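You operate a simulated robot arm through the tools that you are given. There is no shell and no other tool.

You run a simulated robot arm. Do the job below in one go: nothing can be reset, and whatever is moved stays where it is left.

Task
Slacken the belt fully, bring its pointer into the green and lock it.
Fine: the line is locked off; the blue lever frees and locks the knob.

It is judged by the outcome, as a careful person would: the job done as asked, and still so three seconds after it is handed in. It fails if anything else is knocked over, pushed out of place, dropped, spilled or broken.

Robot
A 7-joint arm with a fingered hand, fixed in place. Base frame: the origin is on the floor under the middle of its stand, x ahead of it, y to its left, z up. Readings come in cm, rad, newtons and seconds.
With the tool pointing down near the work surface it reaches from about 36 to 72 cm from the base axis. Its first joint turns from -2.897 to 2.897 rad. Payload 3.4 kg.
The TCP is the grasp point between the finger pads, 2.5 cm short of the fingertips. In the tool frame z runs along the fingers and y along their closing line. The gripper opens to 8.8 cm; its body begins 2.9 cm behind the TCP. The gripper is a hand of 3 fingers: y runs from the thumb to the fingers, the wrist lies at [-1.3, -10.6, -17.4] in the tool frame, and closing takes about 1.5 s.
Orientation is told as [roll, pitch, yaw] about the base's x, y, z axes, in that order, counted from this pose: with the fingers straight down and the wrist toward the robot, the tool's x, y and z point along [0, 1, 0], [1, 0, 0] and [0, 0, -1] of the base frame.

Tools
- The arm moves only by the tool send_rows. Its argument "rows" is one flat list of numbers, 6 for each row, row after row: the shift along the base's x, y, z in units of 20 mm (1.0 is 20 mm), then the turn, a rotation vector about the base's x, y, z in units of 5 degrees (1.0 is 5 degrees). In form: [dx, dy, dz, wx, wy, wz, dx, dy, dz, wx, wy, wz, ...]. A call has 1 to 20 rows; each row shifts and turns the commanded pose from where the row before left it. "fingers" is the opening, from 0 (shut) to 1 (fully open), set as the call begins (left out, the last holds). A call with a number of a shift or a turn outside -1 to 1 is refused whole. A row lasts 0.2 s, in which the tool goes at most 5 cm and 0.15 rad; a call with a longer step from one row to the next is refused whole, and so is a gripper value outside its range. Where a pose cannot be reached the arm comes as near as it can. A force on the tool above 40 N (or 10 N above the force at the start of the call, whichever is more), or a blocked arm, ends the call early, and 0.2 s more pass. The fingers move at their own pace (about 7.2 cm/s each) and stop on an object; they squeeze with about 34 N. The grip force told is the motor's: it shows also when the fingers shut on nothing. Time passes only in rows, and 0.2 s behind the last, so rows that do not move let the fingers close. It gives the time, the measured TCP pose, the force on the tool (base axes), the opening and the grip force at its end, in the units of the frame above (readings bear some noise), with the torque about the TCP (base axes, N m) and any sound that the robot's microphone picked up.
- Cameras (640 x 400 px; columns grow to the right, rows downward): "scene" is fixed at [5.61, -66.72, 138.91]; the picture's right is [0.70, -0.72, 0.00], its down [-0.60, -0.58, -0.55] and it looks along [0.39, 0.38, -0.84] (base axes); focal length 310 px, centre (320, 200). "wrist" rides on the gripper at [5.8, -8.5, -9.9] in the tool frame; the picture's right is [-0.67, 0.35, -0.66], its down [-0.69, -0.63, 0.37] and it looks along [-0.29, 0.69, 0.66] (tool axes); focal length 261 px, centre (320, 200). There is no depth. A picture from a camera that has moved, and an enlarged one, comes with that camera's place and axes in the base frame and with its lens. The place of the scene camera against the robot may be out by one fixed shift of up to 2.5 cm in any direction.
- snapshot(camera): a new picture of that camera. The clock stands still meanwhile.
- lift_body(by): slides the trunk up (or, below 0, down) by that many cm; the arm rides with it, the base frame stays. It gives what a move gives, with no picture.
- set_fingers(index, middle, thumb_bend, thumb_turn): sets how far each is bent, from 0 (flat) to 1 (curled in); at 0.3 the hand is open as for a grip, at 0.7 the pads meet at the TCP. One left out holds its place. A second passes; each finger stops where it meets its share of the squeeze, and holds until it gets a number again. A gripper value or a shape takes the hand back. It gives what a move gives, with no picture; readings hold the bend of each and the force on the fingers (four entries, about 0 where the hand has none), thumb and palm. thumb_turn goes from beside the hand (0) to across from the fingers (1), as for a grip.
- grasp_type(shape): the hand has 3 fingers and takes this shape, open, in about a second: jaw (thumb against the fingers, like two jaws); tri (thumb and two fingers); tip (a fingertip pinch); poke (one finger out to press); point (the index stretched); flat (the hand flat); cup (the hand cupped); fist (a fist). The gripper value then closes the fingers along that shape, each until it touches; the sizes above hold for jaw. It gives what a move gives, with no picture.
- close_up(camera, box): a new picture of the part [left, top, right, bottom] of that camera's present view, enlarged. The clock stands still meanwhile.
- job_done(): hands the job in; it is judged then, once.

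Nothing tells you positions but the pictures and the camera data. Unless the task says otherwise, let go and move clear before handing in.

The tools are called as name(argument=value, ...) on one line, values as JSON. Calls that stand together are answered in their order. send_rows: Moves the arm, as the interface text tells. Its arguments: {"type":"object","properties":{"rows":{"type":"array","items":{"type":"number"}},"fingers":{"type":"number"}},"required":["rows"]} The other tools are called the same way: lift_body (by) moves the trunk up or down; grasp_type (shape) gives the hand a shape; set_fingers (index, middle, thumb_bend, thumb_turn) moves the fingers one by one; snapshot (camera) takes a picture; close_up (camera, box) takes an enlarged picture of a part of a camera's view; job_done () hands the job in.

At the start:

```text
clock: 0.0
position: [22.28, -31.68, 106.07]
ee_rot: [0.001, 0.0, 0.001]
contact_force: [-0.2, -0.1, 0.2]
moment: [-0.05, -0.01, 0.02]
gripper_width: 8.75
gripper_force: 0.0
shape: jaw
bend: [0.3, 0.3, 0.3, 0.98]
finger forces: [0.1, 0.1, 0.0, 0.1, 0.0, 0.1]
trunk travel left (down, up): [-45.0, 14.0]
```

scene: 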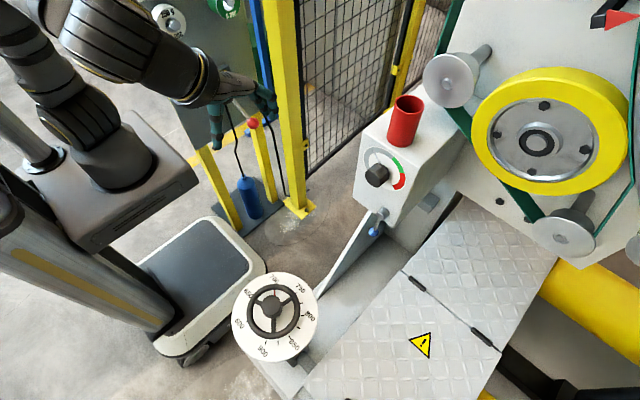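
wrist: 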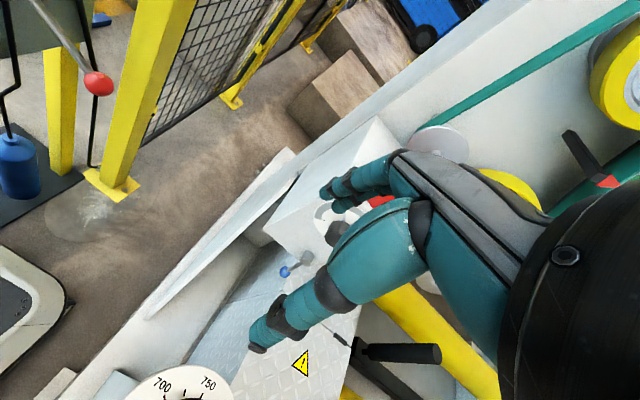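

I see a machine with a yellow wheel and belt, a grey box with a black knob and a red/green dial, a blue-tipped lever under it, and a handwheel with a numbered scale. First I'll look closer at each part before moving.

close_up(camera="scene", box=[330, 80, 480, 250])

close_up(camera="scene", box=[210, 250, 350, 390])

close_up(camera="scene", box=[400, 0, 640, 270])

close_up(camera="scene", box=[130, 0, 320, 230])

close_up(camera="wrist", box=[240, 140, 460, 400])

```text
2.35 times, centred on (405, 165) of scene
camera zoom: at [5.61, -66.72, 138.91], right [0.7, -0.72, 0.0], down [-0.6, -0.58, -0.55], along [0.39, 0.38, -0.84], focal length 729 px, centre (120, 282)
```

zoom: 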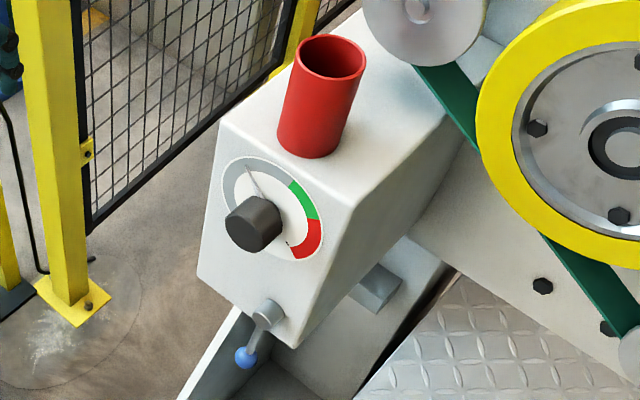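

```text
2.86 times, centred on (280, 320) of scene
camera zoom: at [5.61, -66.72, 138.91], right [0.7, -0.72, 0.0], down [-0.6, -0.58, -0.55], along [0.39, 0.38, -0.84], focal length 885 px, centre (434, -143)
```

zoom: 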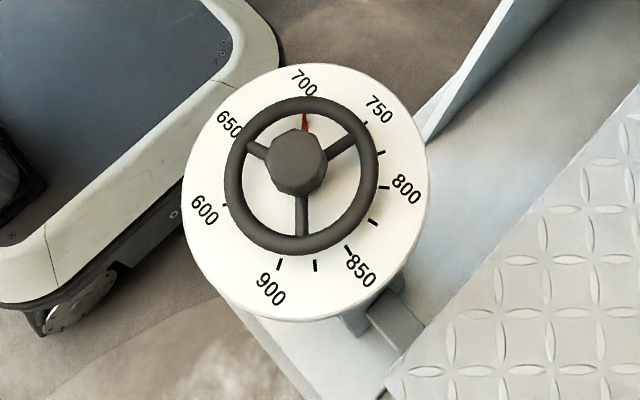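

```text
1.48 times, centred on (520, 135) of scene
camera zoom: at [5.61, -66.72, 138.91], right [0.7, -0.72, 0.0], down [-0.6, -0.58, -0.55], along [0.39, 0.38, -0.84], focal length 459 px, centre (24, 296)
```

zoom: 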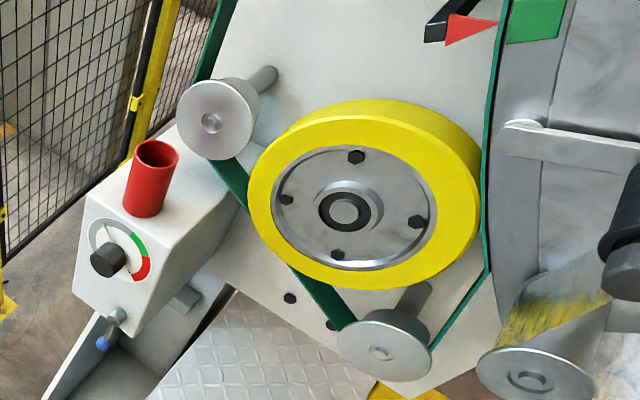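

```text
1.74 times, centred on (225, 115) of scene
camera zoom: at [5.61, -66.72, 138.91], right [0.7, -0.72, 0.0], down [-0.6, -0.58, -0.55], along [0.39, 0.38, -0.84], focal length 539 px, centre (485, 348)
```

zoom: 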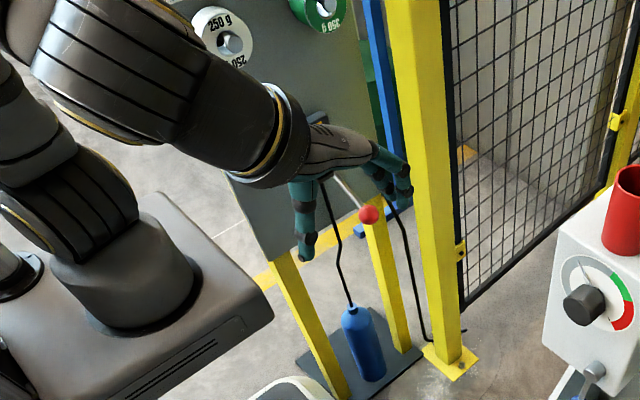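

```text
1.54 times, centred on (350, 270) of wrist
camera zoom: at [13.77, -25.89, 116.14], right [0.35, -0.67, 0.66], down [-0.63, -0.69, -0.37], along [0.69, -0.29, -0.66], focal length 401 px, centre (274, 92)
```

zoom: 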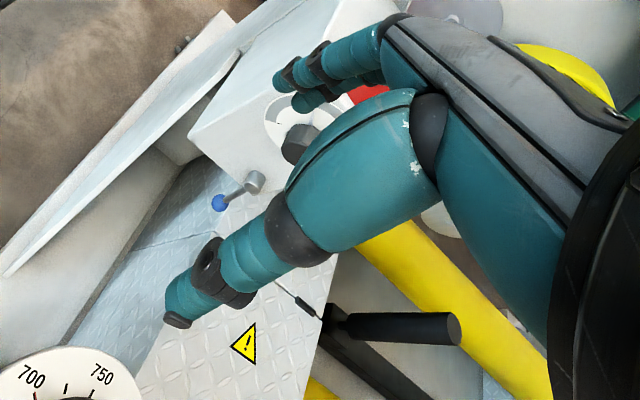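

The gauge has a thin needle in the grey zone with green and red further clockwise. I'll zoom in more on the gauge, lever and the red pointer at the top right.

close_up(camera="scene", box=[355, 140, 415, 200])

close_up(camera="scene", box=[355, 195, 405, 245])

close_up(camera="scene", box=[560, 0, 640, 60])

close_up(camera="wrist", box=[270, 180, 400, 290])

```text
6.67 times, centred on (385, 170) of scene
camera zoom: at [5.61, -66.72, 138.91], right [0.7, -0.72, 0.0], down [-0.6, -0.58, -0.55], along [0.39, 0.38, -0.84], focal length 2065 px, centre (-113, 400)
```

zoom: 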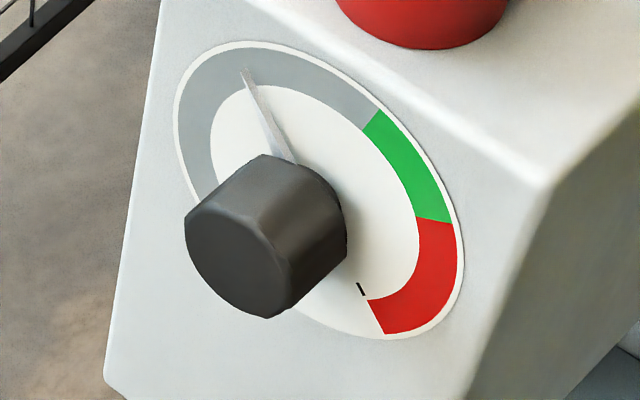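

```text
8.00 times, centred on (380, 220) of scene
camera zoom: at [5.61, -66.72, 138.91], right [0.7, -0.72, 0.0], down [-0.6, -0.58, -0.55], along [0.39, 0.38, -0.84], focal length 2478 px, centre (-160, 40)
```

zoom: 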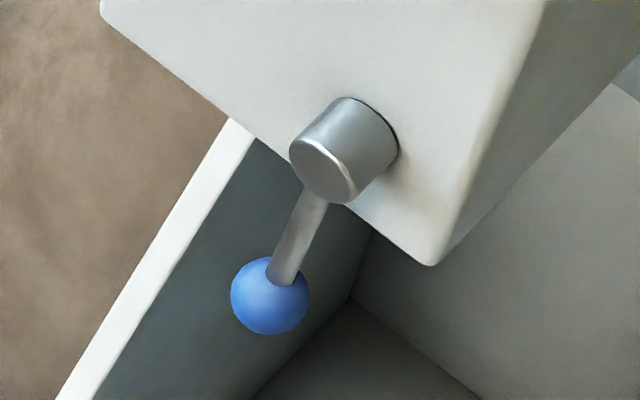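

```text
6.67 times, centred on (600, 30) of scene
camera zoom: at [5.61, -66.72, 138.91], right [0.7, -0.72, 0.0], down [-0.6, -0.58, -0.55], along [0.39, 0.38, -0.84], focal length 2065 px, centre (-1547, 1333)
```

zoom: 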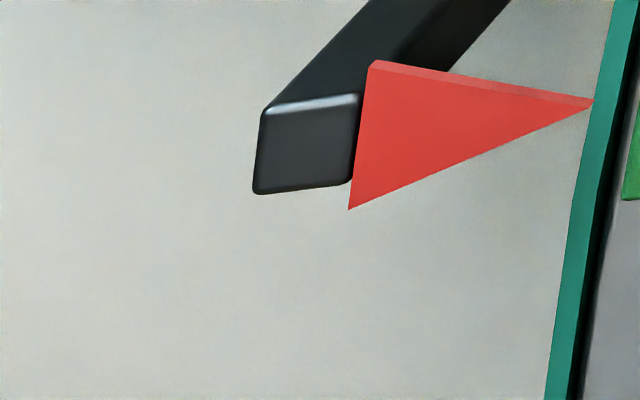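

```text
3.64 times, centred on (335, 235) of wrist
camera zoom: at [13.77, -25.89, 116.14], right [0.35, -0.67, 0.66], down [-0.63, -0.69, -0.37], along [0.69, -0.29, -0.66], focal length 948 px, centre (266, 73)
```

zoom: 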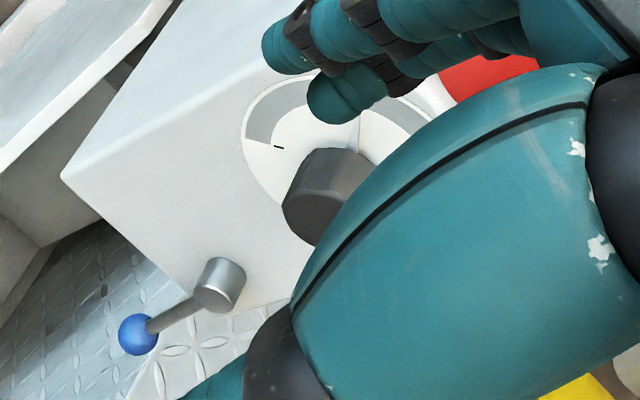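

The gauge face seems to be a panel facing the robot (plane x≈47, y≈-39…-54, z≈65…91), with the knob around [44,-46,83] and the blue lever ball around [43,-50,63]. I'll pitch the hand up 45° so the wrist camera looks straight at the panel and I can refine this.

send_rows(rows=[0, 0, 0, 0, -1, 0, 0, 0, 0, 0, -1, 0, 0, 0, 0, 0, -1, 0, 0, 0, 0, 0, -1, 0, 0, 0, 0, 0, -1, 0, 0, 0, 0, 0, -1, 0, 0, 0, 0, 0, -1, 0, 0, 0, 0, 0, -1, 0, 0, 0, 0, 0, -1, 0])

snapshot(camera="wrist")

snapshot(camera="scene")

```text
clock: 2.0
position: [22.27, -31.72, 106.22]
ee_rot: [0.0, -0.787, 0.002]
contact_force: [0.3, 1.0, 0.4]
moment: [0.0, 0.02, -0.01]
gripper_width: 8.77
gripper_force: 0.0
shape: jaw
bend: [0.3, 0.3, 0.3, 0.98]
finger forces: [0.0, 0.0, 0.0, 0.0, 0.0, 0.0]
trunk travel left (down, up): [-45.0, 14.0]
```

```text
taken
camera wrist: at [9.23, -25.87, 107.23], right [-0.22, -0.67, 0.71], down [-0.19, -0.69, -0.7], along [0.96, -0.28, 0.03], focal length 261 px, centre (320, 200)
```

wrist: 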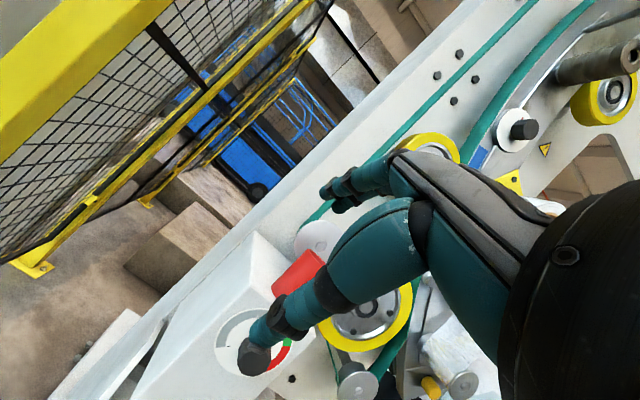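

```text
taken
```

scene: 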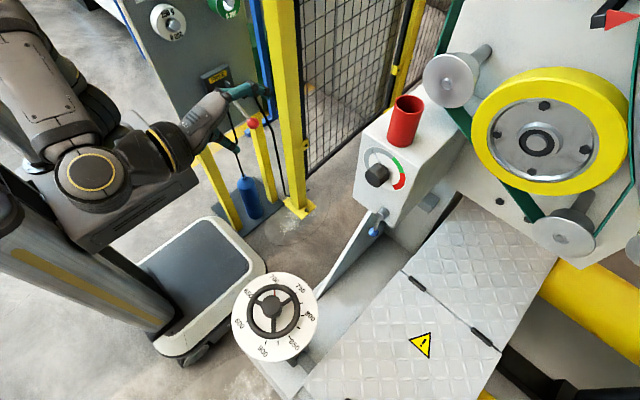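

The arm follows well and the panel is coming into view. I'll move the hand to about [22,-45,86] for an unobstructed front view of the knob and lever.

send_rows(rows=[0, -0.665, -1, 0, 0, 0, 0, -0.665, -1, 0, 0, 0, 0, -0.665, -1, 0, 0, 0, 0, -0.665, -1, 0, 0, 0, 0, -0.665, -1, 0, 0, 0, 0, -0.665, -1, 0, 0, 0, 0, -0.665, -1, 0, 0, 0, 0, -0.665, -1, 0, 0, 0, 0, -0.665, -1, 0, 0, 0, 0, -0.665, -1, 0, 0, 0])

snapshot(camera="wrist")

snapshot(camera="scene")

```text
clock: 4.2
position: [22.22, -45.02, 85.94]
ee_rot: [0.0, -0.786, 0.001]
contact_force: [-0.6, 0.5, -0.1]
moment: [0.01, -0.01, -0.01]
gripper_width: 8.75
gripper_force: 0.0
shape: jaw
bend: [0.3, 0.3, 0.3, 0.98]
finger forces: [0.0, 0.0, 0.0, 0.1, 0.0, 0.1]
trunk travel left (down, up): [-45.0, 14.0]
```

```text
taken
camera wrist: at [9.24, -39.16, 87.22], right [-0.22, -0.67, 0.71], down [-0.19, -0.69, -0.7], along [0.96, -0.29, 0.02], focal length 261 px, centre (320, 200)
```

wrist: 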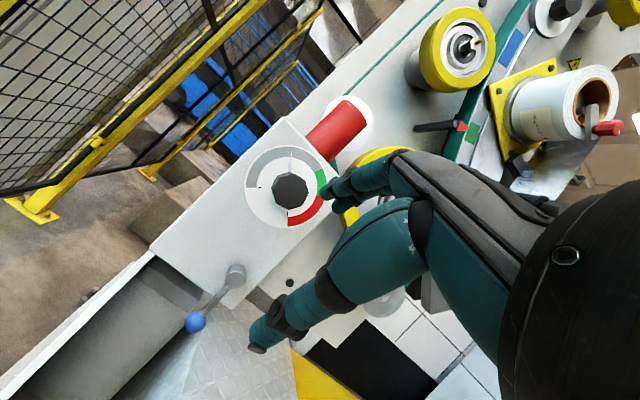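

```text
taken
```

scene: 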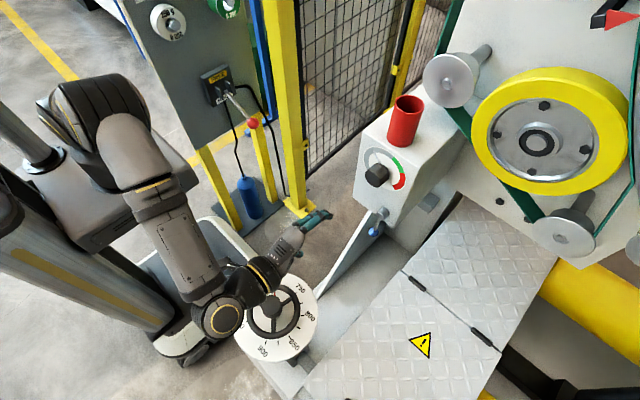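

The panel is now clearly visible. I'll enlarge the gauge, lever, and the red pointer/belt area for exact geometry.

close_up(camera="wrist", box=[240, 135, 340, 235])

close_up(camera="wrist", box=[170, 250, 270, 350])

close_up(camera="wrist", box=[380, 0, 640, 160])

```text
4.00 times, centred on (290, 185) of wrist
camera zoom: at [9.24, -39.16, 87.22], right [-0.22, -0.67, 0.71], down [-0.19, -0.69, -0.7], along [0.96, -0.29, 0.02], focal length 1043 px, centre (440, 260)
```

zoom: 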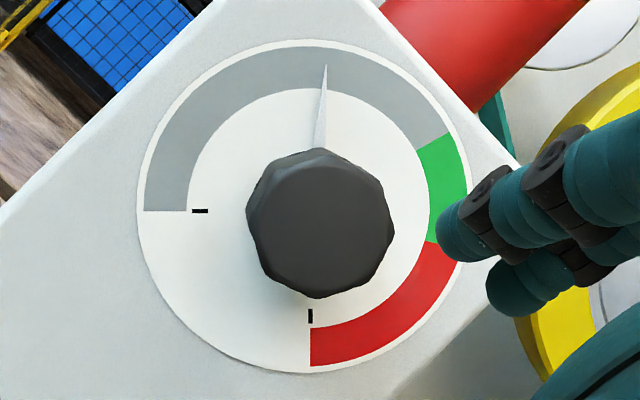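

```text
4.00 times, centred on (220, 300) of wrist
camera zoom: at [9.24, -39.16, 87.22], right [-0.22, -0.67, 0.71], down [-0.19, -0.69, -0.7], along [0.96, -0.29, 0.02], focal length 1043 px, centre (720, -200)
```

zoom: 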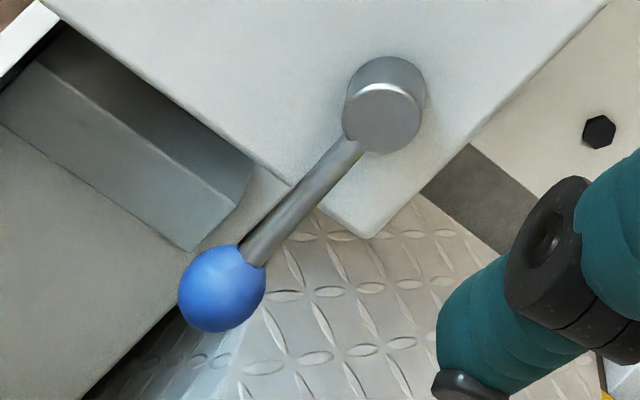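

```text
2.46 times, centred on (510, 80) of wrist
camera zoom: at [9.24, -39.16, 87.22], right [-0.22, -0.67, 0.71], down [-0.19, -0.69, -0.7], along [0.96, -0.29, 0.02], focal length 642 px, centre (-148, 495)
```

zoom: 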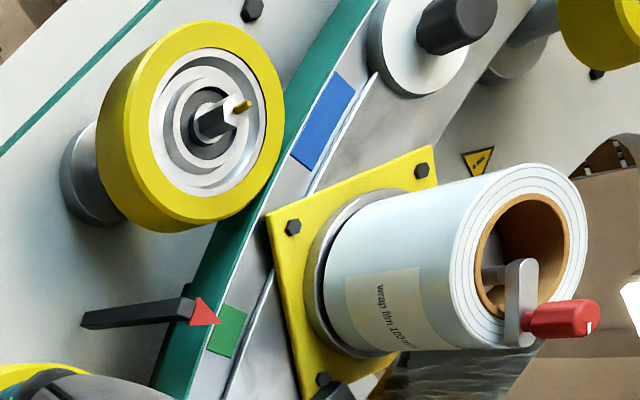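

Triangulated from the wrist camera: knob front centre ≈[41,-45.5,86], face at x≈45.5; lever pivot ≈[42.8,-48.9,72.6] with ball ≈[41.5,-48.9,65.8], hanging straight down. The needle sits at about -37° (grey), grey start is at -135° and green is about +17…+60°. Next I turn the hand to point straight at the panel (+x).

send_rows(rows=[0.44, 0, 0, 0, -1, 0, 0.44, 0, 0, 0, -1, 0, 0.44, 0, 0, 0, -1, 0, 0.44, 0, 0, 0, -1, 0, 0.44, 0, 0, 0, -1, 0, 0.44, 0, 0, 0, -1, 0, 0.44, 0, 0, 0, -1, 0, 0.44, 0, 0, 0, -1, 0, 0.44, 0, 0, 0, -1, 0])

snapshot(camera="scene")

```text
clock: 6.2
position: [29.18, -45.11, 87.41]
ee_rot: [-1.686, -1.547, 1.677]
contact_force: [0.2, 0.2, -0.1]
moment: [0.0, -0.02, 0.01]
gripper_width: 8.76
gripper_force: 0.1
shape: jaw
bend: [0.3, 0.3, 0.3, 0.98]
finger forces: [0.0, 0.0, 0.0, 0.0, 0.0, 0.0]
trunk travel left (down, up): [-45.0, 14.0]
```

```text
taken
```

scene: 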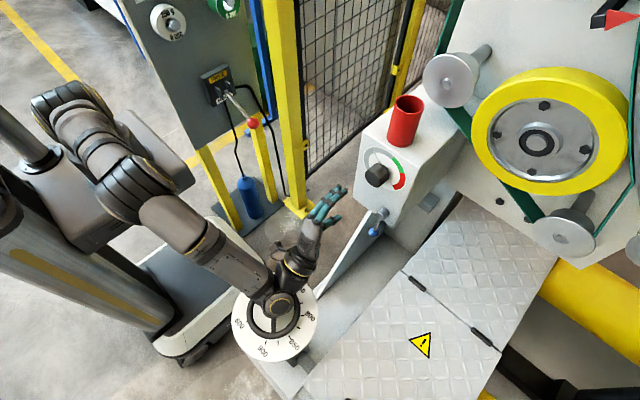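

The hand now points at the panel, slightly off the commanded pose (perhaps near a joint limit). I'll roll it +90° about x so the thumb is on the left and the wrist comes nearer the robot, then check.

send_rows(rows=[0, 0, 0, 1, 0, 0, 0, 0, 0, 1, 0, 0, 0, 0, 0, 1, 0, 0, 0, 0, 0, 1, 0, 0, 0, 0, 0, 1, 0, 0, 0, 0, 0, 1, 0, 0, 0, 0, 0, 1, 0, 0, 0, 0, 0, 1, 0, 0, 0, 0, 0, 1, 0, 0])

snapshot(camera="scene")

```text
clock: 8.2
position: [30.22, -44.98, 86.16]
ee_rot: [1.571, -0.783, -1.57]
contact_force: [-0.1, -0.5, 0.7]
moment: [-0.02, -0.03, 0.0]
gripper_width: 8.77
gripper_force: 0.0
shape: jaw
bend: [0.3, 0.3, 0.3, 0.98]
finger forces: [0.1, 0.0, 0.1, 0.0, 0.1, 0.1]
trunk travel left (down, up): [-45.0, 14.0]
```

```text
taken
```

scene: 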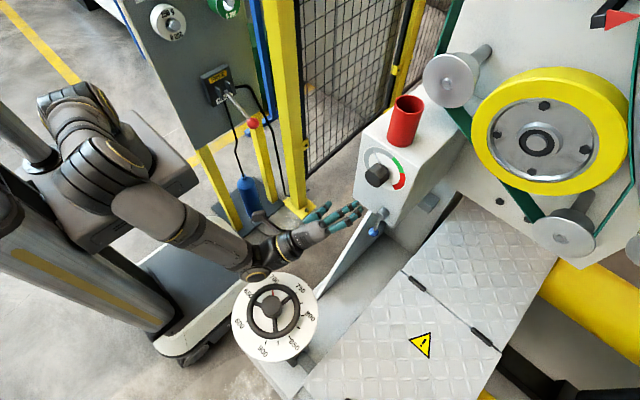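

Reached exactly at 45° roll. Continuing the roll to 90°, and then checking the wrist view.

send_rows(rows=[0, 0, 0, 1, 0, 0, 0, 0, 0, 1, 0, 0, 0, 0, 0, 1, 0, 0, 0, 0, 0, 1, 0, 0, 0, 0, 0, 1, 0, 0, 0, 0, 0, 1, 0, 0, 0, 0, 0, 1, 0, 0, 0, 0, 0, 1, 0, 0, 0, 0, 0, 1, 0, 0])

snapshot(camera="wrist")

snapshot(camera="scene")

```text
clock: 10.2
position: [30.24, -44.86, 86.13]
ee_rot: [1.572, 0.002, -1.571]
contact_force: [0.1, -0.4, -0.9]
moment: [0.02, 0.0, 0.01]
gripper_width: 8.8
gripper_force: 0.0
shape: jaw
bend: [0.3, 0.3, 0.3, 0.98]
finger forces: [0.0, 0.0, 0.1, 0.1, 0.1, 0.0]
trunk travel left (down, up): [-45.0, 14.0]
```

```text
taken
camera wrist: at [20.25, -36.5, 92.02], right [-0.66, -0.35, -0.67], down [0.37, 0.63, -0.68], along [0.66, -0.69, -0.29], focal length 261 px, centre (320, 200)
```

wrist: 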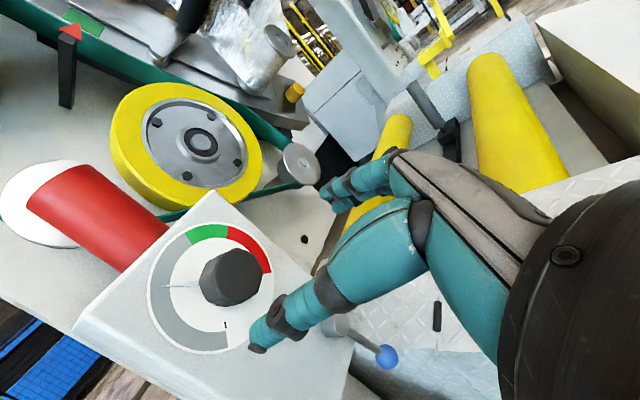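

```text
taken
```

scene: 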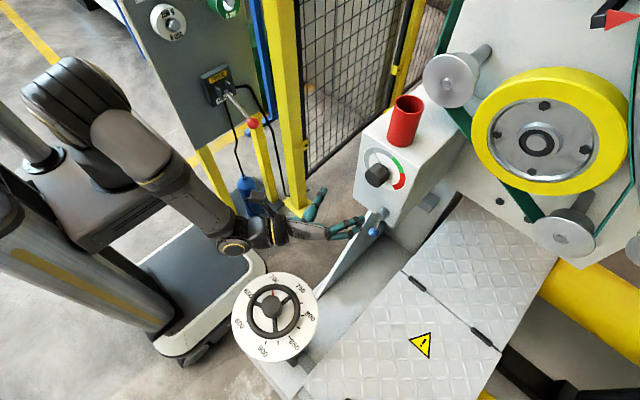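

I have a third vantage point with the roll at 90°. I'll enlarge the gauge and lever from here to refine the coordinates.

close_up(camera="wrist", box=[130, 200, 290, 360])

close_up(camera="wrist", box=[310, 300, 410, 400])

```text
2.50 times, centred on (210, 280) of wrist
camera zoom: at [20.25, -36.5, 92.02], right [-0.66, -0.35, -0.67], down [0.37, 0.63, -0.68], along [0.66, -0.69, -0.29], focal length 652 px, centre (595, 0)
```

zoom: 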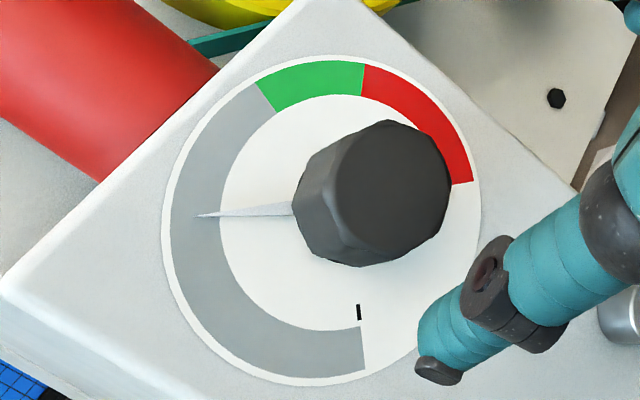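

```text
4.00 times, centred on (360, 350) of wrist
camera zoom: at [20.25, -36.5, 92.02], right [-0.66, -0.35, -0.67], down [0.37, 0.63, -0.68], along [0.66, -0.69, -0.29], focal length 1043 px, centre (160, -400)
```

zoom: 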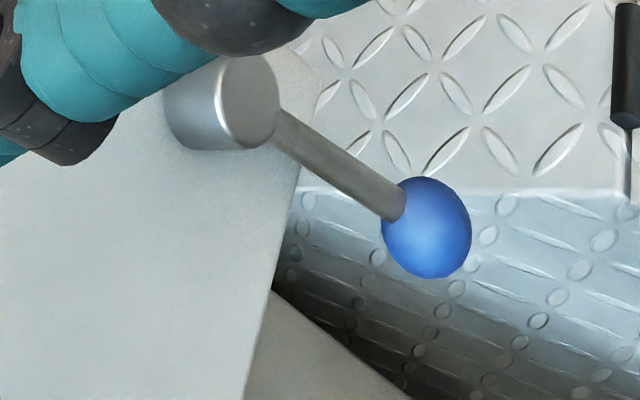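

Refined: ball ≈[41.9,-48.9,65.5], pivot front ≈[42.9,-48.8,72.5], knob front ≈[40.9,-45.3,86], face x≈47. The numbered handwheel stands near [10,-45,67], so I'll yaw the hand -20° to keep the wrist away from it, then lower to a standoff in front of the lever ball.

send_rows(rows=[0.45, 0, 0, 0, 0, -1, 0.45, 0, 0, 0, 0, -1, 0.45, 0, 0, 0, 0, -1, 0.45, 0, 0, 0, 0, -1, 0, 0, -1, 0, 0, 0, 0, 0, -1, 0, 0, 0, 0, 0, -1, 0, 0, 0, 0, 0, -1, 0, 0, 0, 0, 0, -1, 0, 0, 0])

snapshot(camera="scene")

snapshot(camera="wrist")

```text
clock: 12.2
position: [33.67, -45.08, 76.11]
ee_rot: [1.571, 0.001, -1.92]
contact_force: [0.8, 0.2, -0.2]
moment: [0.03, -0.01, 0.0]
gripper_width: 8.77
gripper_force: 0.0
shape: jaw
bend: [0.3, 0.3, 0.3, 0.98]
finger forces: [0.1, 0.0, 0.1, 0.1, 0.1, 0.1]
trunk travel left (down, up): [-45.0, 14.0]
```

```text
taken
```

scene: 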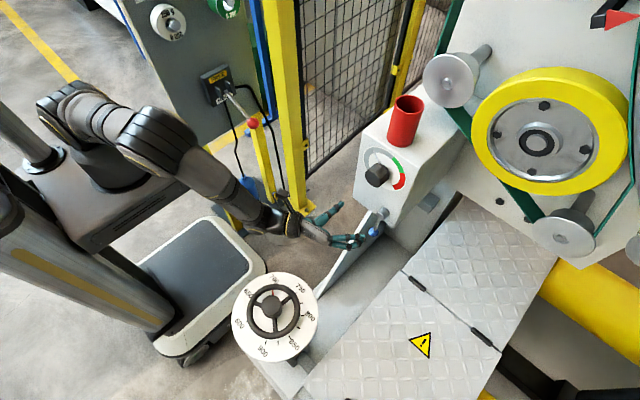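

```text
taken
camera wrist: at [27.3, -33.63, 81.98], right [-0.73, -0.1, -0.67], down [0.56, 0.47, -0.69], along [0.38, -0.88, -0.28], focal length 261 px, centre (320, 200)
```

wrist: 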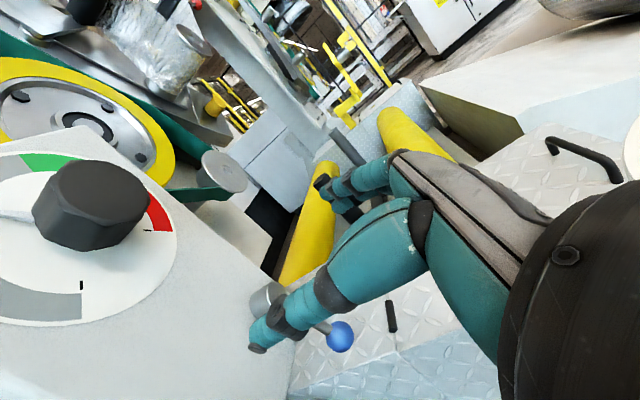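

The ball's ray from here confirms ≈[42,-49,65.5]. I continue lowering to the ball's height.

send_rows(rows=[0, 0, -1, 0, 0, 0, 0, 0, -1, 0, 0, 0, 0, 0, -1, 0, 0, 0, 0, 0, -1, 0, 0, 0, 0, 0, -1, 0, 0, 0, 0, 0, -0.3, 0, 0, 0])

snapshot(camera="scene")

snapshot(camera="wrist")

```text
clock: 13.6
position: [33.71, -45.0, 65.42]
ee_rot: [1.571, 0.0, -1.92]
contact_force: [-0.7, -0.5, -0.2]
moment: [0.0, 0.02, 0.01]
gripper_width: 8.75
gripper_force: 0.1
shape: jaw
bend: [0.3, 0.3, 0.3, 0.98]
finger forces: [0.0, 0.1, 0.0, 0.0, 0.1, 0.1]
trunk travel left (down, up): [-45.0, 14.0]
```

```text
taken
```

scene: 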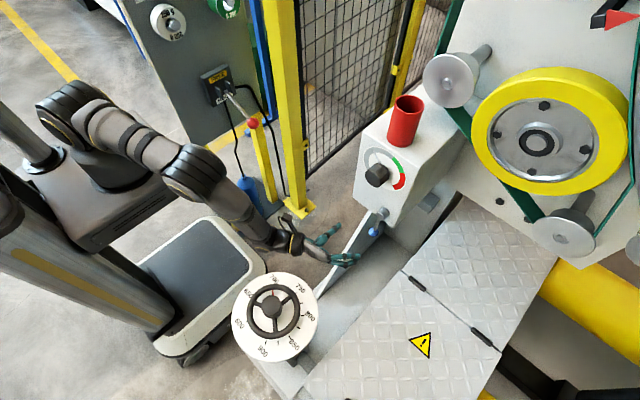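

```text
taken
camera wrist: at [27.37, -33.61, 71.34], right [-0.74, -0.1, -0.67], down [0.56, 0.47, -0.69], along [0.38, -0.88, -0.29], focal length 261 px, centre (320, 200)
```

wrist: 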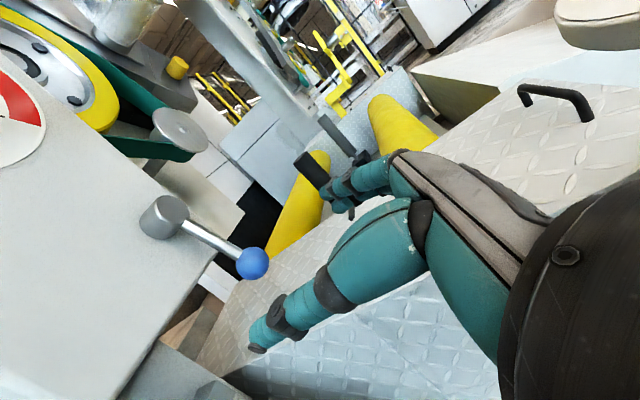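

The ball is squarely ahead of the open hand. I'll advance slowly so it sits between the thumb and fingers.

send_rows(rows=[0.49, -0.24, 0, 0, 0, 0, 0.49, -0.24, 0, 0, 0, 0, 0.49, -0.24, 0, 0, 0, 0, 0.49, -0.24, 0, 0, 0, 0, 0.49, -0.24, 0, 0, 0, 0, 0.49, -0.24, 0, 0, 0, 0, 0.49, -0.24, 0, 0, 0, 0, 0.43, -0.22, 0, 0, 0, 0])

snapshot(camera="wrist")

close_up(camera="scene", box=[290, 170, 430, 290])

```text
clock: 15.4
position: [41.5, -48.84, 65.34]
ee_rot: [1.571, 0.001, -1.92]
contact_force: [0.2, -0.2, 0.0]
moment: [-0.02, 0.03, 0.0]
gripper_width: 8.79
gripper_force: 0.1
shape: jaw
bend: [0.3, 0.3, 0.3, 0.98]
finger forces: [0.0, 0.0, 0.0, 0.0, 0.0, 0.0]
trunk travel left (down, up): [-45.0, 14.0]
```

```text
taken
camera wrist: at [35.09, -37.42, 71.4], right [-0.73, -0.1, -0.67], down [0.56, 0.47, -0.69], along [0.38, -0.88, -0.28], focal length 261 px, centre (320, 200)
```

wrist: 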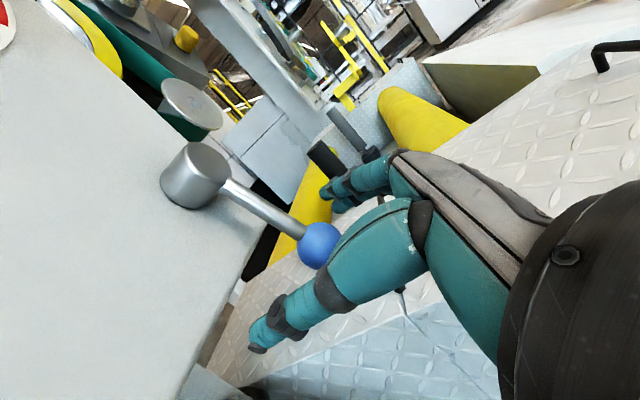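

```text
3.33 times, centred on (360, 230) of scene
camera zoom: at [5.61, -66.72, 138.91], right [0.7, -0.72, 0.0], down [-0.6, -0.58, -0.55], along [0.39, 0.38, -0.84], focal length 1032 px, centre (187, 100)
```

zoom: 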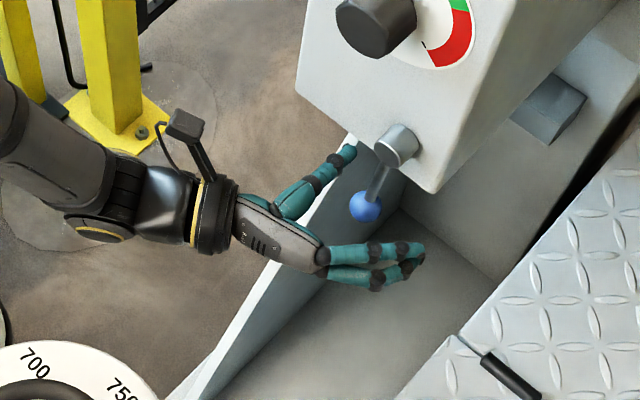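

The ball is between thumb and fingers with nothing touching. I close the hand on it.

send_rows(rows=[0, 0, 0, 0, 0, 0, 0, 0, 0, 0, 0, 0, 0, 0, 0, 0, 0, 0, 0, 0, 0, 0, 0, 0, 0, 0, 0, 0, 0, 0, 0, 0, 0, 0, 0, 0, 0, 0, 0, 0, 0, 0, 0, 0, 0, 0, 0, 0], fingers=0)

close_up(camera="scene", box=[290, 170, 430, 290])

snapshot(camera="wrist")

```text
clock: 17.2
position: [41.79, -48.79, 65.54]
ee_rot: [1.569, -0.003, -1.917]
contact_force: [26.5, -1.6, 2.3]
moment: [0.0, 0.0, -0.06]
gripper_width: 1.2
gripper_force: 34.1
shape: jaw
bend: [0.73, 0.7, 0.77, 1.0]
finger forces: [20.2, 7.2, 0.0, 0.0, 33.8, 0.0]
trunk travel left (down, up): [-45.0, 14.0]
```

```text
3.33 times, centred on (360, 230) of scene
camera zoom: at [5.61, -66.72, 138.91], right [0.7, -0.72, 0.0], down [-0.6, -0.58, -0.55], along [0.39, 0.38, -0.84], focal length 1032 px, centre (187, 100)
```

zoom: 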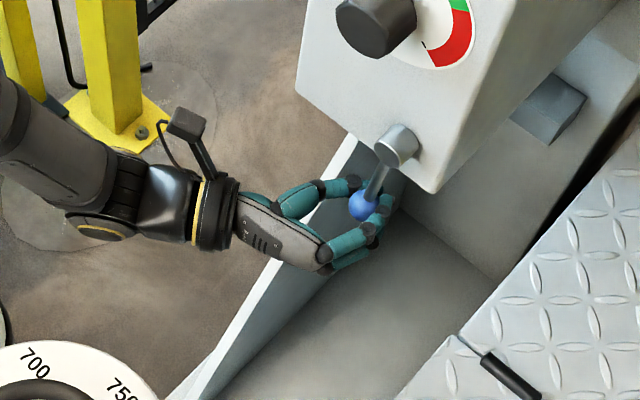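

```text
taken
camera wrist: at [35.3, -37.36, 71.36], right [-0.74, -0.11, -0.67], down [0.56, 0.47, -0.69], along [0.39, -0.88, -0.29], focal length 261 px, centre (320, 200)
```

wrist: 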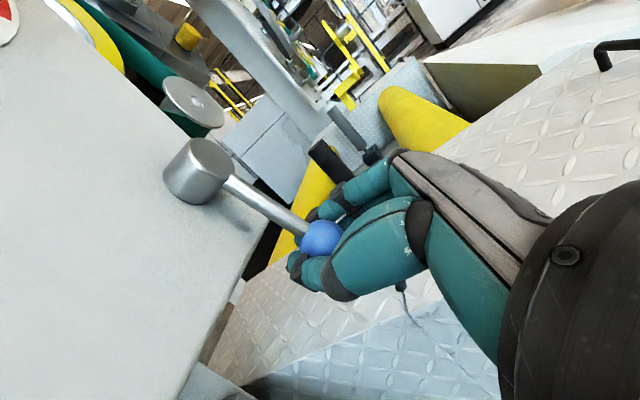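

The ball is held, but the fingers cage it from behind and pull the arm forward with 26 N. I'll ease forward a little to relieve this.

send_rows(rows=[0.15, -0.05, 0, 0, 0, 0, 0.15, -0.05, 0, 0, 0, 0, 0.1, 0, 0, 0, 0, 0, 0, 0, 0, 0, 0, 0])

```text
clock: 18.2
position: [42.19, -48.97, 65.54]
ee_rot: [1.57, 0.0, -1.922]
contact_force: [0.1, 6.4, 0.8]
moment: [0.0, -0.01, 0.02]
gripper_width: 1.31
gripper_force: 34.2
shape: jaw
bend: [0.74, 0.71, 0.8, 1.0]
finger forces: [11.4, 2.6, 0.0, 0.0, 23.5, 0.1]
trunk travel left (down, up): [-45.0, 14.0]
```

Forces are nearly zero now. I'll gently try the lever toward +y (left) by a few degrees and watch the force.

send_rows(rows=[0, 0.1525, 0.003, 0.5, 0, 0, 0, 0.1525, 0.01, 0.5, 0, 0, 0, 0, 0, 0, 0, 0])

close_up(camera="scene", box=[290, 170, 430, 290])

```text
clock: 19.0
position: [42.2, -48.53, 65.5]
ee_rot: [1.54, 0.082, -1.921]
contact_force: [-1.5, -3.0, -0.3]
moment: [-0.04, -0.02, -0.02]
gripper_width: 1.27
gripper_force: 33.9
shape: jaw
bend: [0.74, 0.71, 0.8, 1.0]
finger forces: [16.0, 4.4, 0.0, 0.0, 23.0, 0.0]
trunk travel left (down, up): [-45.0, 14.0]
```

```text
3.33 times, centred on (360, 230) of scene
camera zoom: at [5.61, -66.72, 138.91], right [0.7, -0.72, 0.0], down [-0.6, -0.58, -0.55], along [0.39, 0.38, -0.84], focal length 1032 px, centre (187, 100)
```

zoom: 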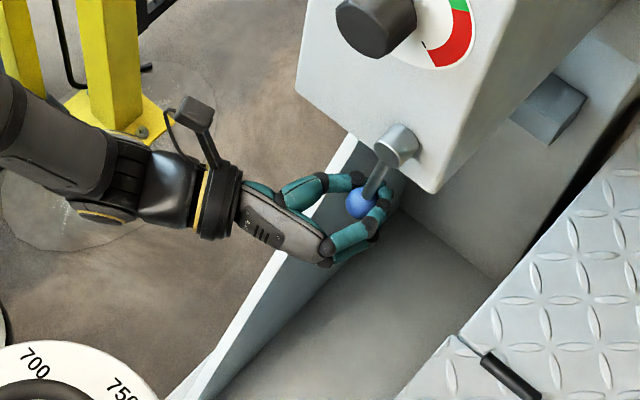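

Only a small resistance. I continue a bit further left to see if the lever really swings.

send_rows(rows=[0, 0.152, 0.017, 0.5, 0, 0, 0, 0.151, 0.024, 0.5, 0, 0, 0, 0.15, 0.03, 0.5, 0, 0, 0, 0, 0, 0, 0, 0])

close_up(camera="scene", box=[290, 170, 430, 290])

snapshot(camera="wrist")

```text
clock: 20.0
position: [42.22, -47.44, 65.72]
ee_rot: [1.494, 0.206, -1.926]
contact_force: [-0.5, -0.6, -0.7]
moment: [0.02, -0.01, 0.04]
gripper_width: 1.26
gripper_force: 34.4
shape: jaw
bend: [0.74, 0.71, 0.8, 1.0]
finger forces: [14.5, 4.1, 0.0, 0.0, 23.4, 0.0]
trunk travel left (down, up): [-45.0, 14.0]
```

```text
3.33 times, centred on (360, 230) of scene
camera zoom: at [5.61, -66.72, 138.91], right [0.7, -0.72, 0.0], down [-0.6, -0.58, -0.55], along [0.39, 0.38, -0.84], focal length 1032 px, centre (187, 100)
```

zoom: 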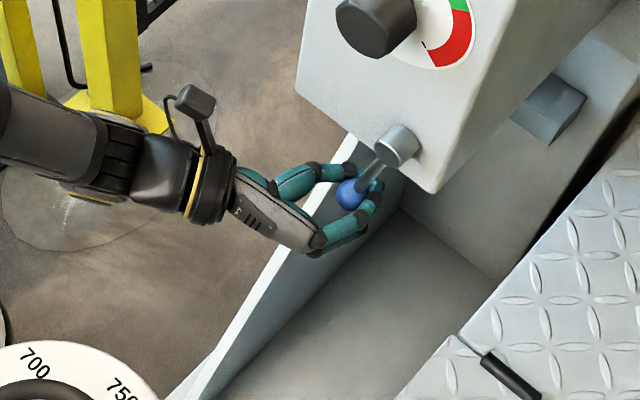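

```text
taken
camera wrist: at [35.87, -37.59, 73.89], right [-0.74, 0.04, -0.68], down [0.56, 0.6, -0.57], along [0.38, -0.8, -0.47], focal length 261 px, centre (320, 200)
```

wrist: 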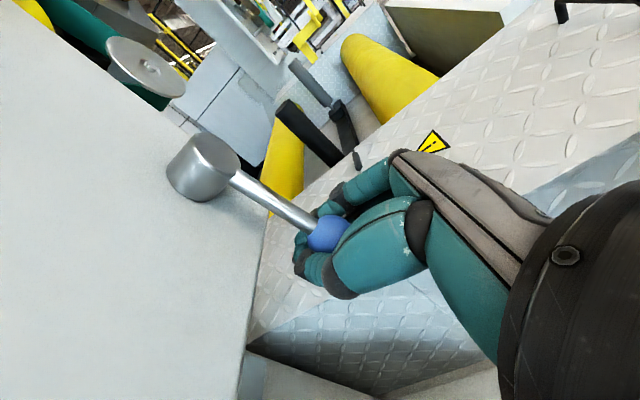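

The lever swings left freely. I follow its arc further, in 5° steps up to about 42°, with a pause.

send_rows(rows=[0, 0.295, 0.079, 1, 0, 0, 0, 0.287, 0.104, 1, 0, 0, 0, 0.277, 0.129, 1, 0, 0, 0, 0.265, 0.153, 1, 0, 0, 0, 0.25, 0.175, 1, 0, 0, 0, 0.234, 0.196, 1, 0, 0, 0, 0, 0, 0, 0, 0])

close_up(camera="scene", box=[290, 140, 430, 260])

```text
clock: 21.6
position: [42.64, -45.12, 65.51]
ee_rot: [1.389, 0.438, -1.956]
contact_force: [3.3, -1.9, 3.3]
moment: [0.02, 0.02, 0.0]
gripper_width: 0.95
gripper_force: 34.0
shape: jaw
bend: [0.74, 0.71, 0.83, 1.0]
finger forces: [5.5, 0.1, 0.1, 0.0, 5.5, 0.0]
out of reach, approached as far as the arm can: row 3, 4, 5, 6
trunk travel left (down, up): [-45.0, 14.0]
```

```text
3.33 times, centred on (360, 200) of scene
camera zoom: at [5.61, -66.72, 138.91], right [0.7, -0.72, 0.0], down [-0.6, -0.58, -0.55], along [0.39, 0.38, -0.84], focal length 1032 px, centre (187, 200)
```

zoom: 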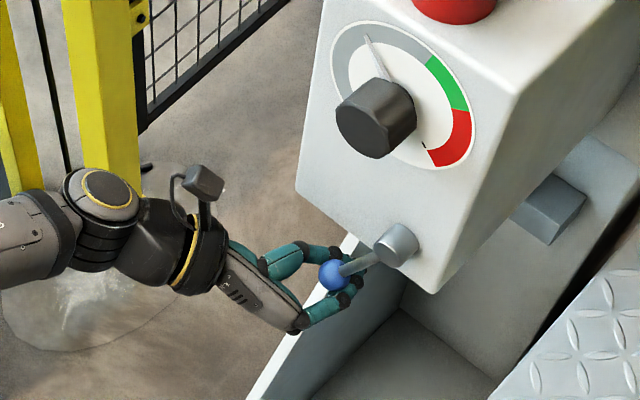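

The arm hit a limit on the roll (about 118°) with the lever roughly 30° round. I'll back the roll off to about 110° while staying on the ball's arc; the ball can turn inside the grip for the rest.

send_rows(rows=[0, -0.05, -0.055, -0.9, 0, 0, 0, -0.05, -0.055, -0.9, 0, 0, 0, -0.05, -0.055, -0.9, 0, 0, 0, -0.05, -0.055, -0.9, 0, 0, 0, -0.05, -0.055, -0.9, 0, 0, 0, 0, 0, 0, 0, 0])

snapshot(camera="wrist")

close_up(camera="scene", box=[290, 140, 430, 260])

```text
clock: 23.0
position: [42.77, -45.66, 64.94]
ee_rot: [1.532, 0.07, -1.918]
contact_force: [1.3, 0.6, -0.8]
moment: [-0.03, -0.03, 0.0]
gripper_width: 0.86
gripper_force: 34.2
shape: jaw
bend: [0.73, 0.71, 0.83, 1.0]
finger forces: [1.4, 0.1, 0.0, 0.1, 1.2, 0.1]
trunk travel left (down, up): [-45.0, 14.0]
```

```text
taken
camera wrist: at [36.29, -34.82, 71.85], right [-0.74, -0.05, -0.67], down [0.55, 0.52, -0.65], along [0.38, -0.85, -0.36], focal length 261 px, centre (320, 200)
```

wrist: 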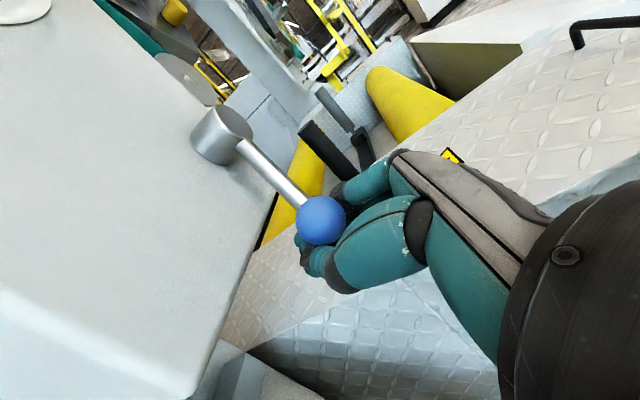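

```text
3.33 times, centred on (360, 200) of scene
camera zoom: at [5.61, -66.72, 138.91], right [0.7, -0.72, 0.0], down [-0.6, -0.58, -0.55], along [0.39, 0.38, -0.84], focal length 1032 px, centre (187, 200)
```

zoom: 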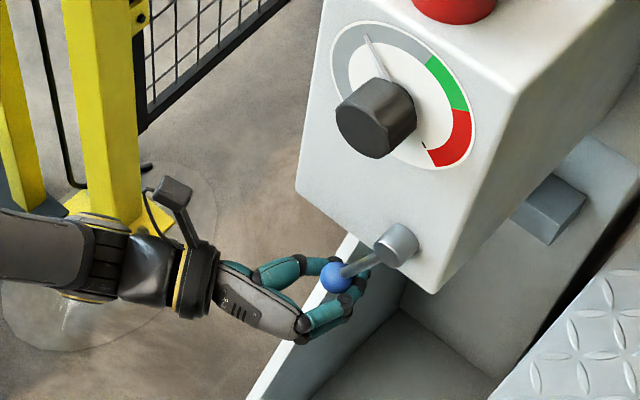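

The ball slipped upward in the grip, and the lever is now at about 25°. I'll open a little, recentre on the ball at ≈[42,-45.9,66.3] and then cage it loosely.

send_rows(rows=[0, 0, 0, 0, 0, 0, 0, 0, 0, 0, 0, 0, 0, 0, 0, 0, 0, 0, -0.1, -0.05, 0.23, 0.5, 0, 0, -0.1, -0.05, 0.23, 0.5, 0, 0, -0.05, 0, 0.22, 0.5, 0, 0, 0, 0, 0, 0, 0, 0], fingers=0.5)

snapshot(camera="wrist")

close_up(camera="scene", box=[290, 140, 430, 260])

```text
clock: 24.6
position: [42.23, -45.99, 66.44]
ee_rot: [1.488, 0.194, -1.922]
contact_force: [0.7, 0.1, 0.8]
moment: [0.04, 0.01, -0.01]
gripper_width: 4.37
gripper_force: 0.0
shape: jaw
bend: [0.74, 0.45, 0.7, 1.0]
finger forces: [0.0, 0.0, 0.1, 0.1, 0.0, 0.0]
trunk travel left (down, up): [-45.0, 14.0]
```

```text
taken
camera wrist: at [35.78, -36.01, 74.61], right [-0.74, 0.04, -0.67], down [0.55, 0.6, -0.58], along [0.38, -0.8, -0.47], focal length 261 px, centre (320, 200)
```

wrist: 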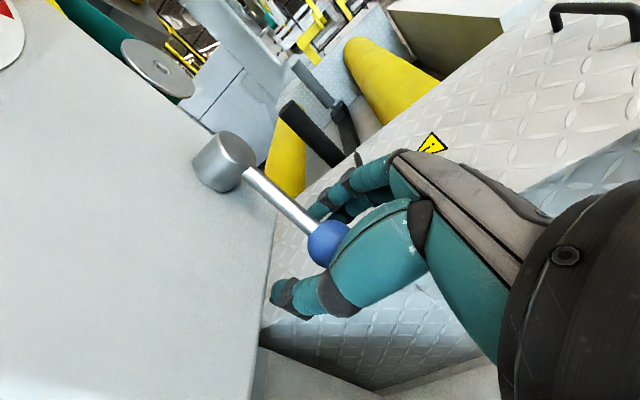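

```text
3.33 times, centred on (360, 200) of scene
camera zoom: at [5.61, -66.72, 138.91], right [0.7, -0.72, 0.0], down [-0.6, -0.58, -0.55], along [0.39, 0.38, -0.84], focal length 1032 px, centre (187, 200)
```

zoom: 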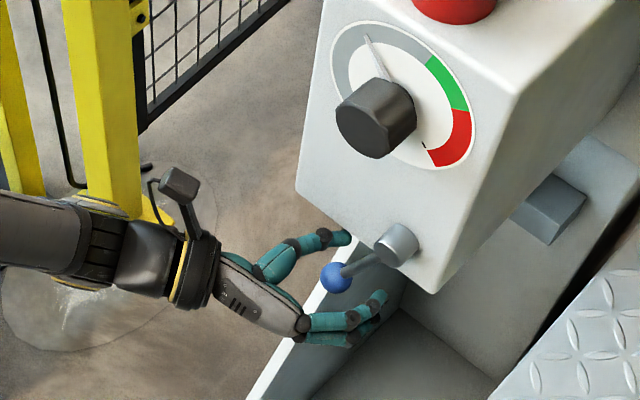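

The hand is recentred and the lever stays where left. Now I close loosely around the ball and follow the arc up-left without further roll.

send_rows(rows=[0, 0, 0, 0, 0, 0, 0, 0, 0, 0, 0, 0, 0, 0, 0, 0, 0, 0, 0, 0.271, 0.141, 0, 0, 0, 0, 0.257, 0.164, 0, 0, 0, 0, 0.242, 0.186, 0, 0, 0, 0, 0.225, 0.206, 0, 0, 0, 0, 0.206, 0.225, 0, 0, 0, 0, 0, 0, 0, 0, 0], fingers=0.3)

snapshot(camera="wrist")

close_up(camera="scene", box=[290, 140, 430, 260])

```text
clock: 26.6
position: [42.06, -43.56, 68.22]
ee_rot: [1.489, 0.194, -1.925]
contact_force: [-7.4, 0.8, -2.8]
moment: [0.04, 0.06, 0.09]
gripper_width: 2.58
gripper_force: 0.0
shape: jaw
bend: [0.74, 0.53, 0.77, 1.0]
finger forces: [1.0, 0.0, 0.1, 0.0, 7.8, 0.1]
trunk travel left (down, up): [-45.0, 14.0]
```

```text
taken
camera wrist: at [35.75, -33.63, 76.43], right [-0.74, 0.04, -0.67], down [0.55, 0.6, -0.58], along [0.38, -0.8, -0.47], focal length 261 px, centre (320, 200)
```

wrist: 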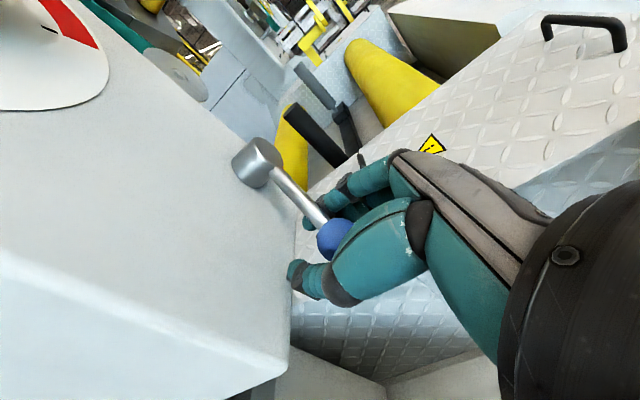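

```text
3.33 times, centred on (360, 200) of scene
camera zoom: at [5.61, -66.72, 138.91], right [0.7, -0.72, 0.0], down [-0.6, -0.58, -0.55], along [0.39, 0.38, -0.84], focal length 1032 px, centre (187, 200)
```

zoom: 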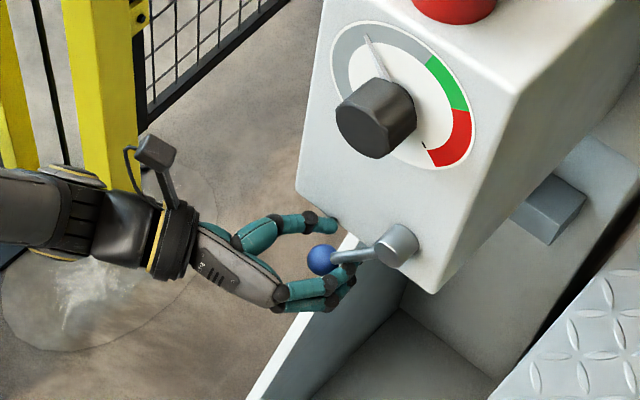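

The thumb tip touches the box face (−7 N in x). I'll back off 0.8 cm along x, then continue pushing up the arc.

send_rows(rows=[-0.2, 0.06, 0, 0, 0, 0, -0.2, 0.06, 0, 0, 0, 0, 0, 0.17, 0.21, 0, 0, 0, 0, 0.17, 0.21, 0, 0, 0, 0, 0.17, 0.22, 0, 0, 0, 0, 0.15, 0.23, 0, 0, 0, 0, 0, 0, 0, 0, 0])

snapshot(camera="wrist")

close_up(camera="scene", box=[290, 140, 430, 260])

```text
clock: 28.2
position: [41.35, -41.87, 69.86]
ee_rot: [1.487, 0.193, -1.922]
contact_force: [0.8, 0.1, -1.0]
moment: [0.05, 0.04, 0.0]
gripper_width: 2.63
gripper_force: 0.1
shape: jaw
bend: [0.74, 0.53, 0.74, 1.0]
finger forces: [1.3, 0.0, 0.0, 0.0, 0.0, 0.0]
trunk travel left (down, up): [-45.0, 14.0]
```

```text
taken
camera wrist: at [35.01, -32.05, 78.1], right [-0.74, 0.03, -0.67], down [0.55, 0.6, -0.58], along [0.38, -0.8, -0.47], focal length 261 px, centre (320, 200)
```

wrist: 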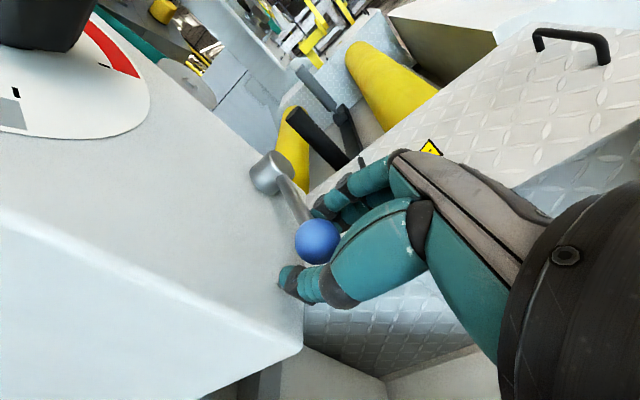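

```text
3.33 times, centred on (360, 200) of scene
camera zoom: at [5.61, -66.72, 138.91], right [0.7, -0.72, 0.0], down [-0.6, -0.58, -0.55], along [0.39, 0.38, -0.84], focal length 1032 px, centre (187, 200)
```

zoom: 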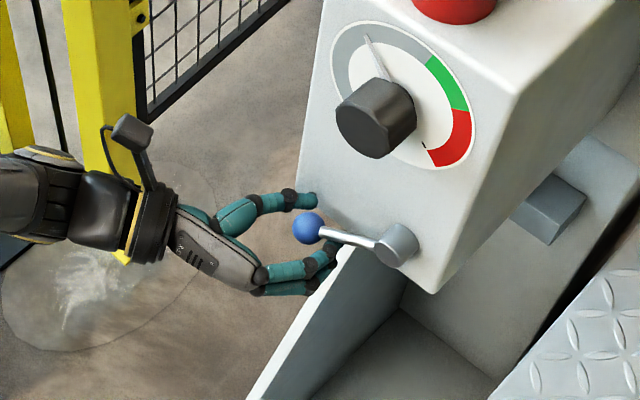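

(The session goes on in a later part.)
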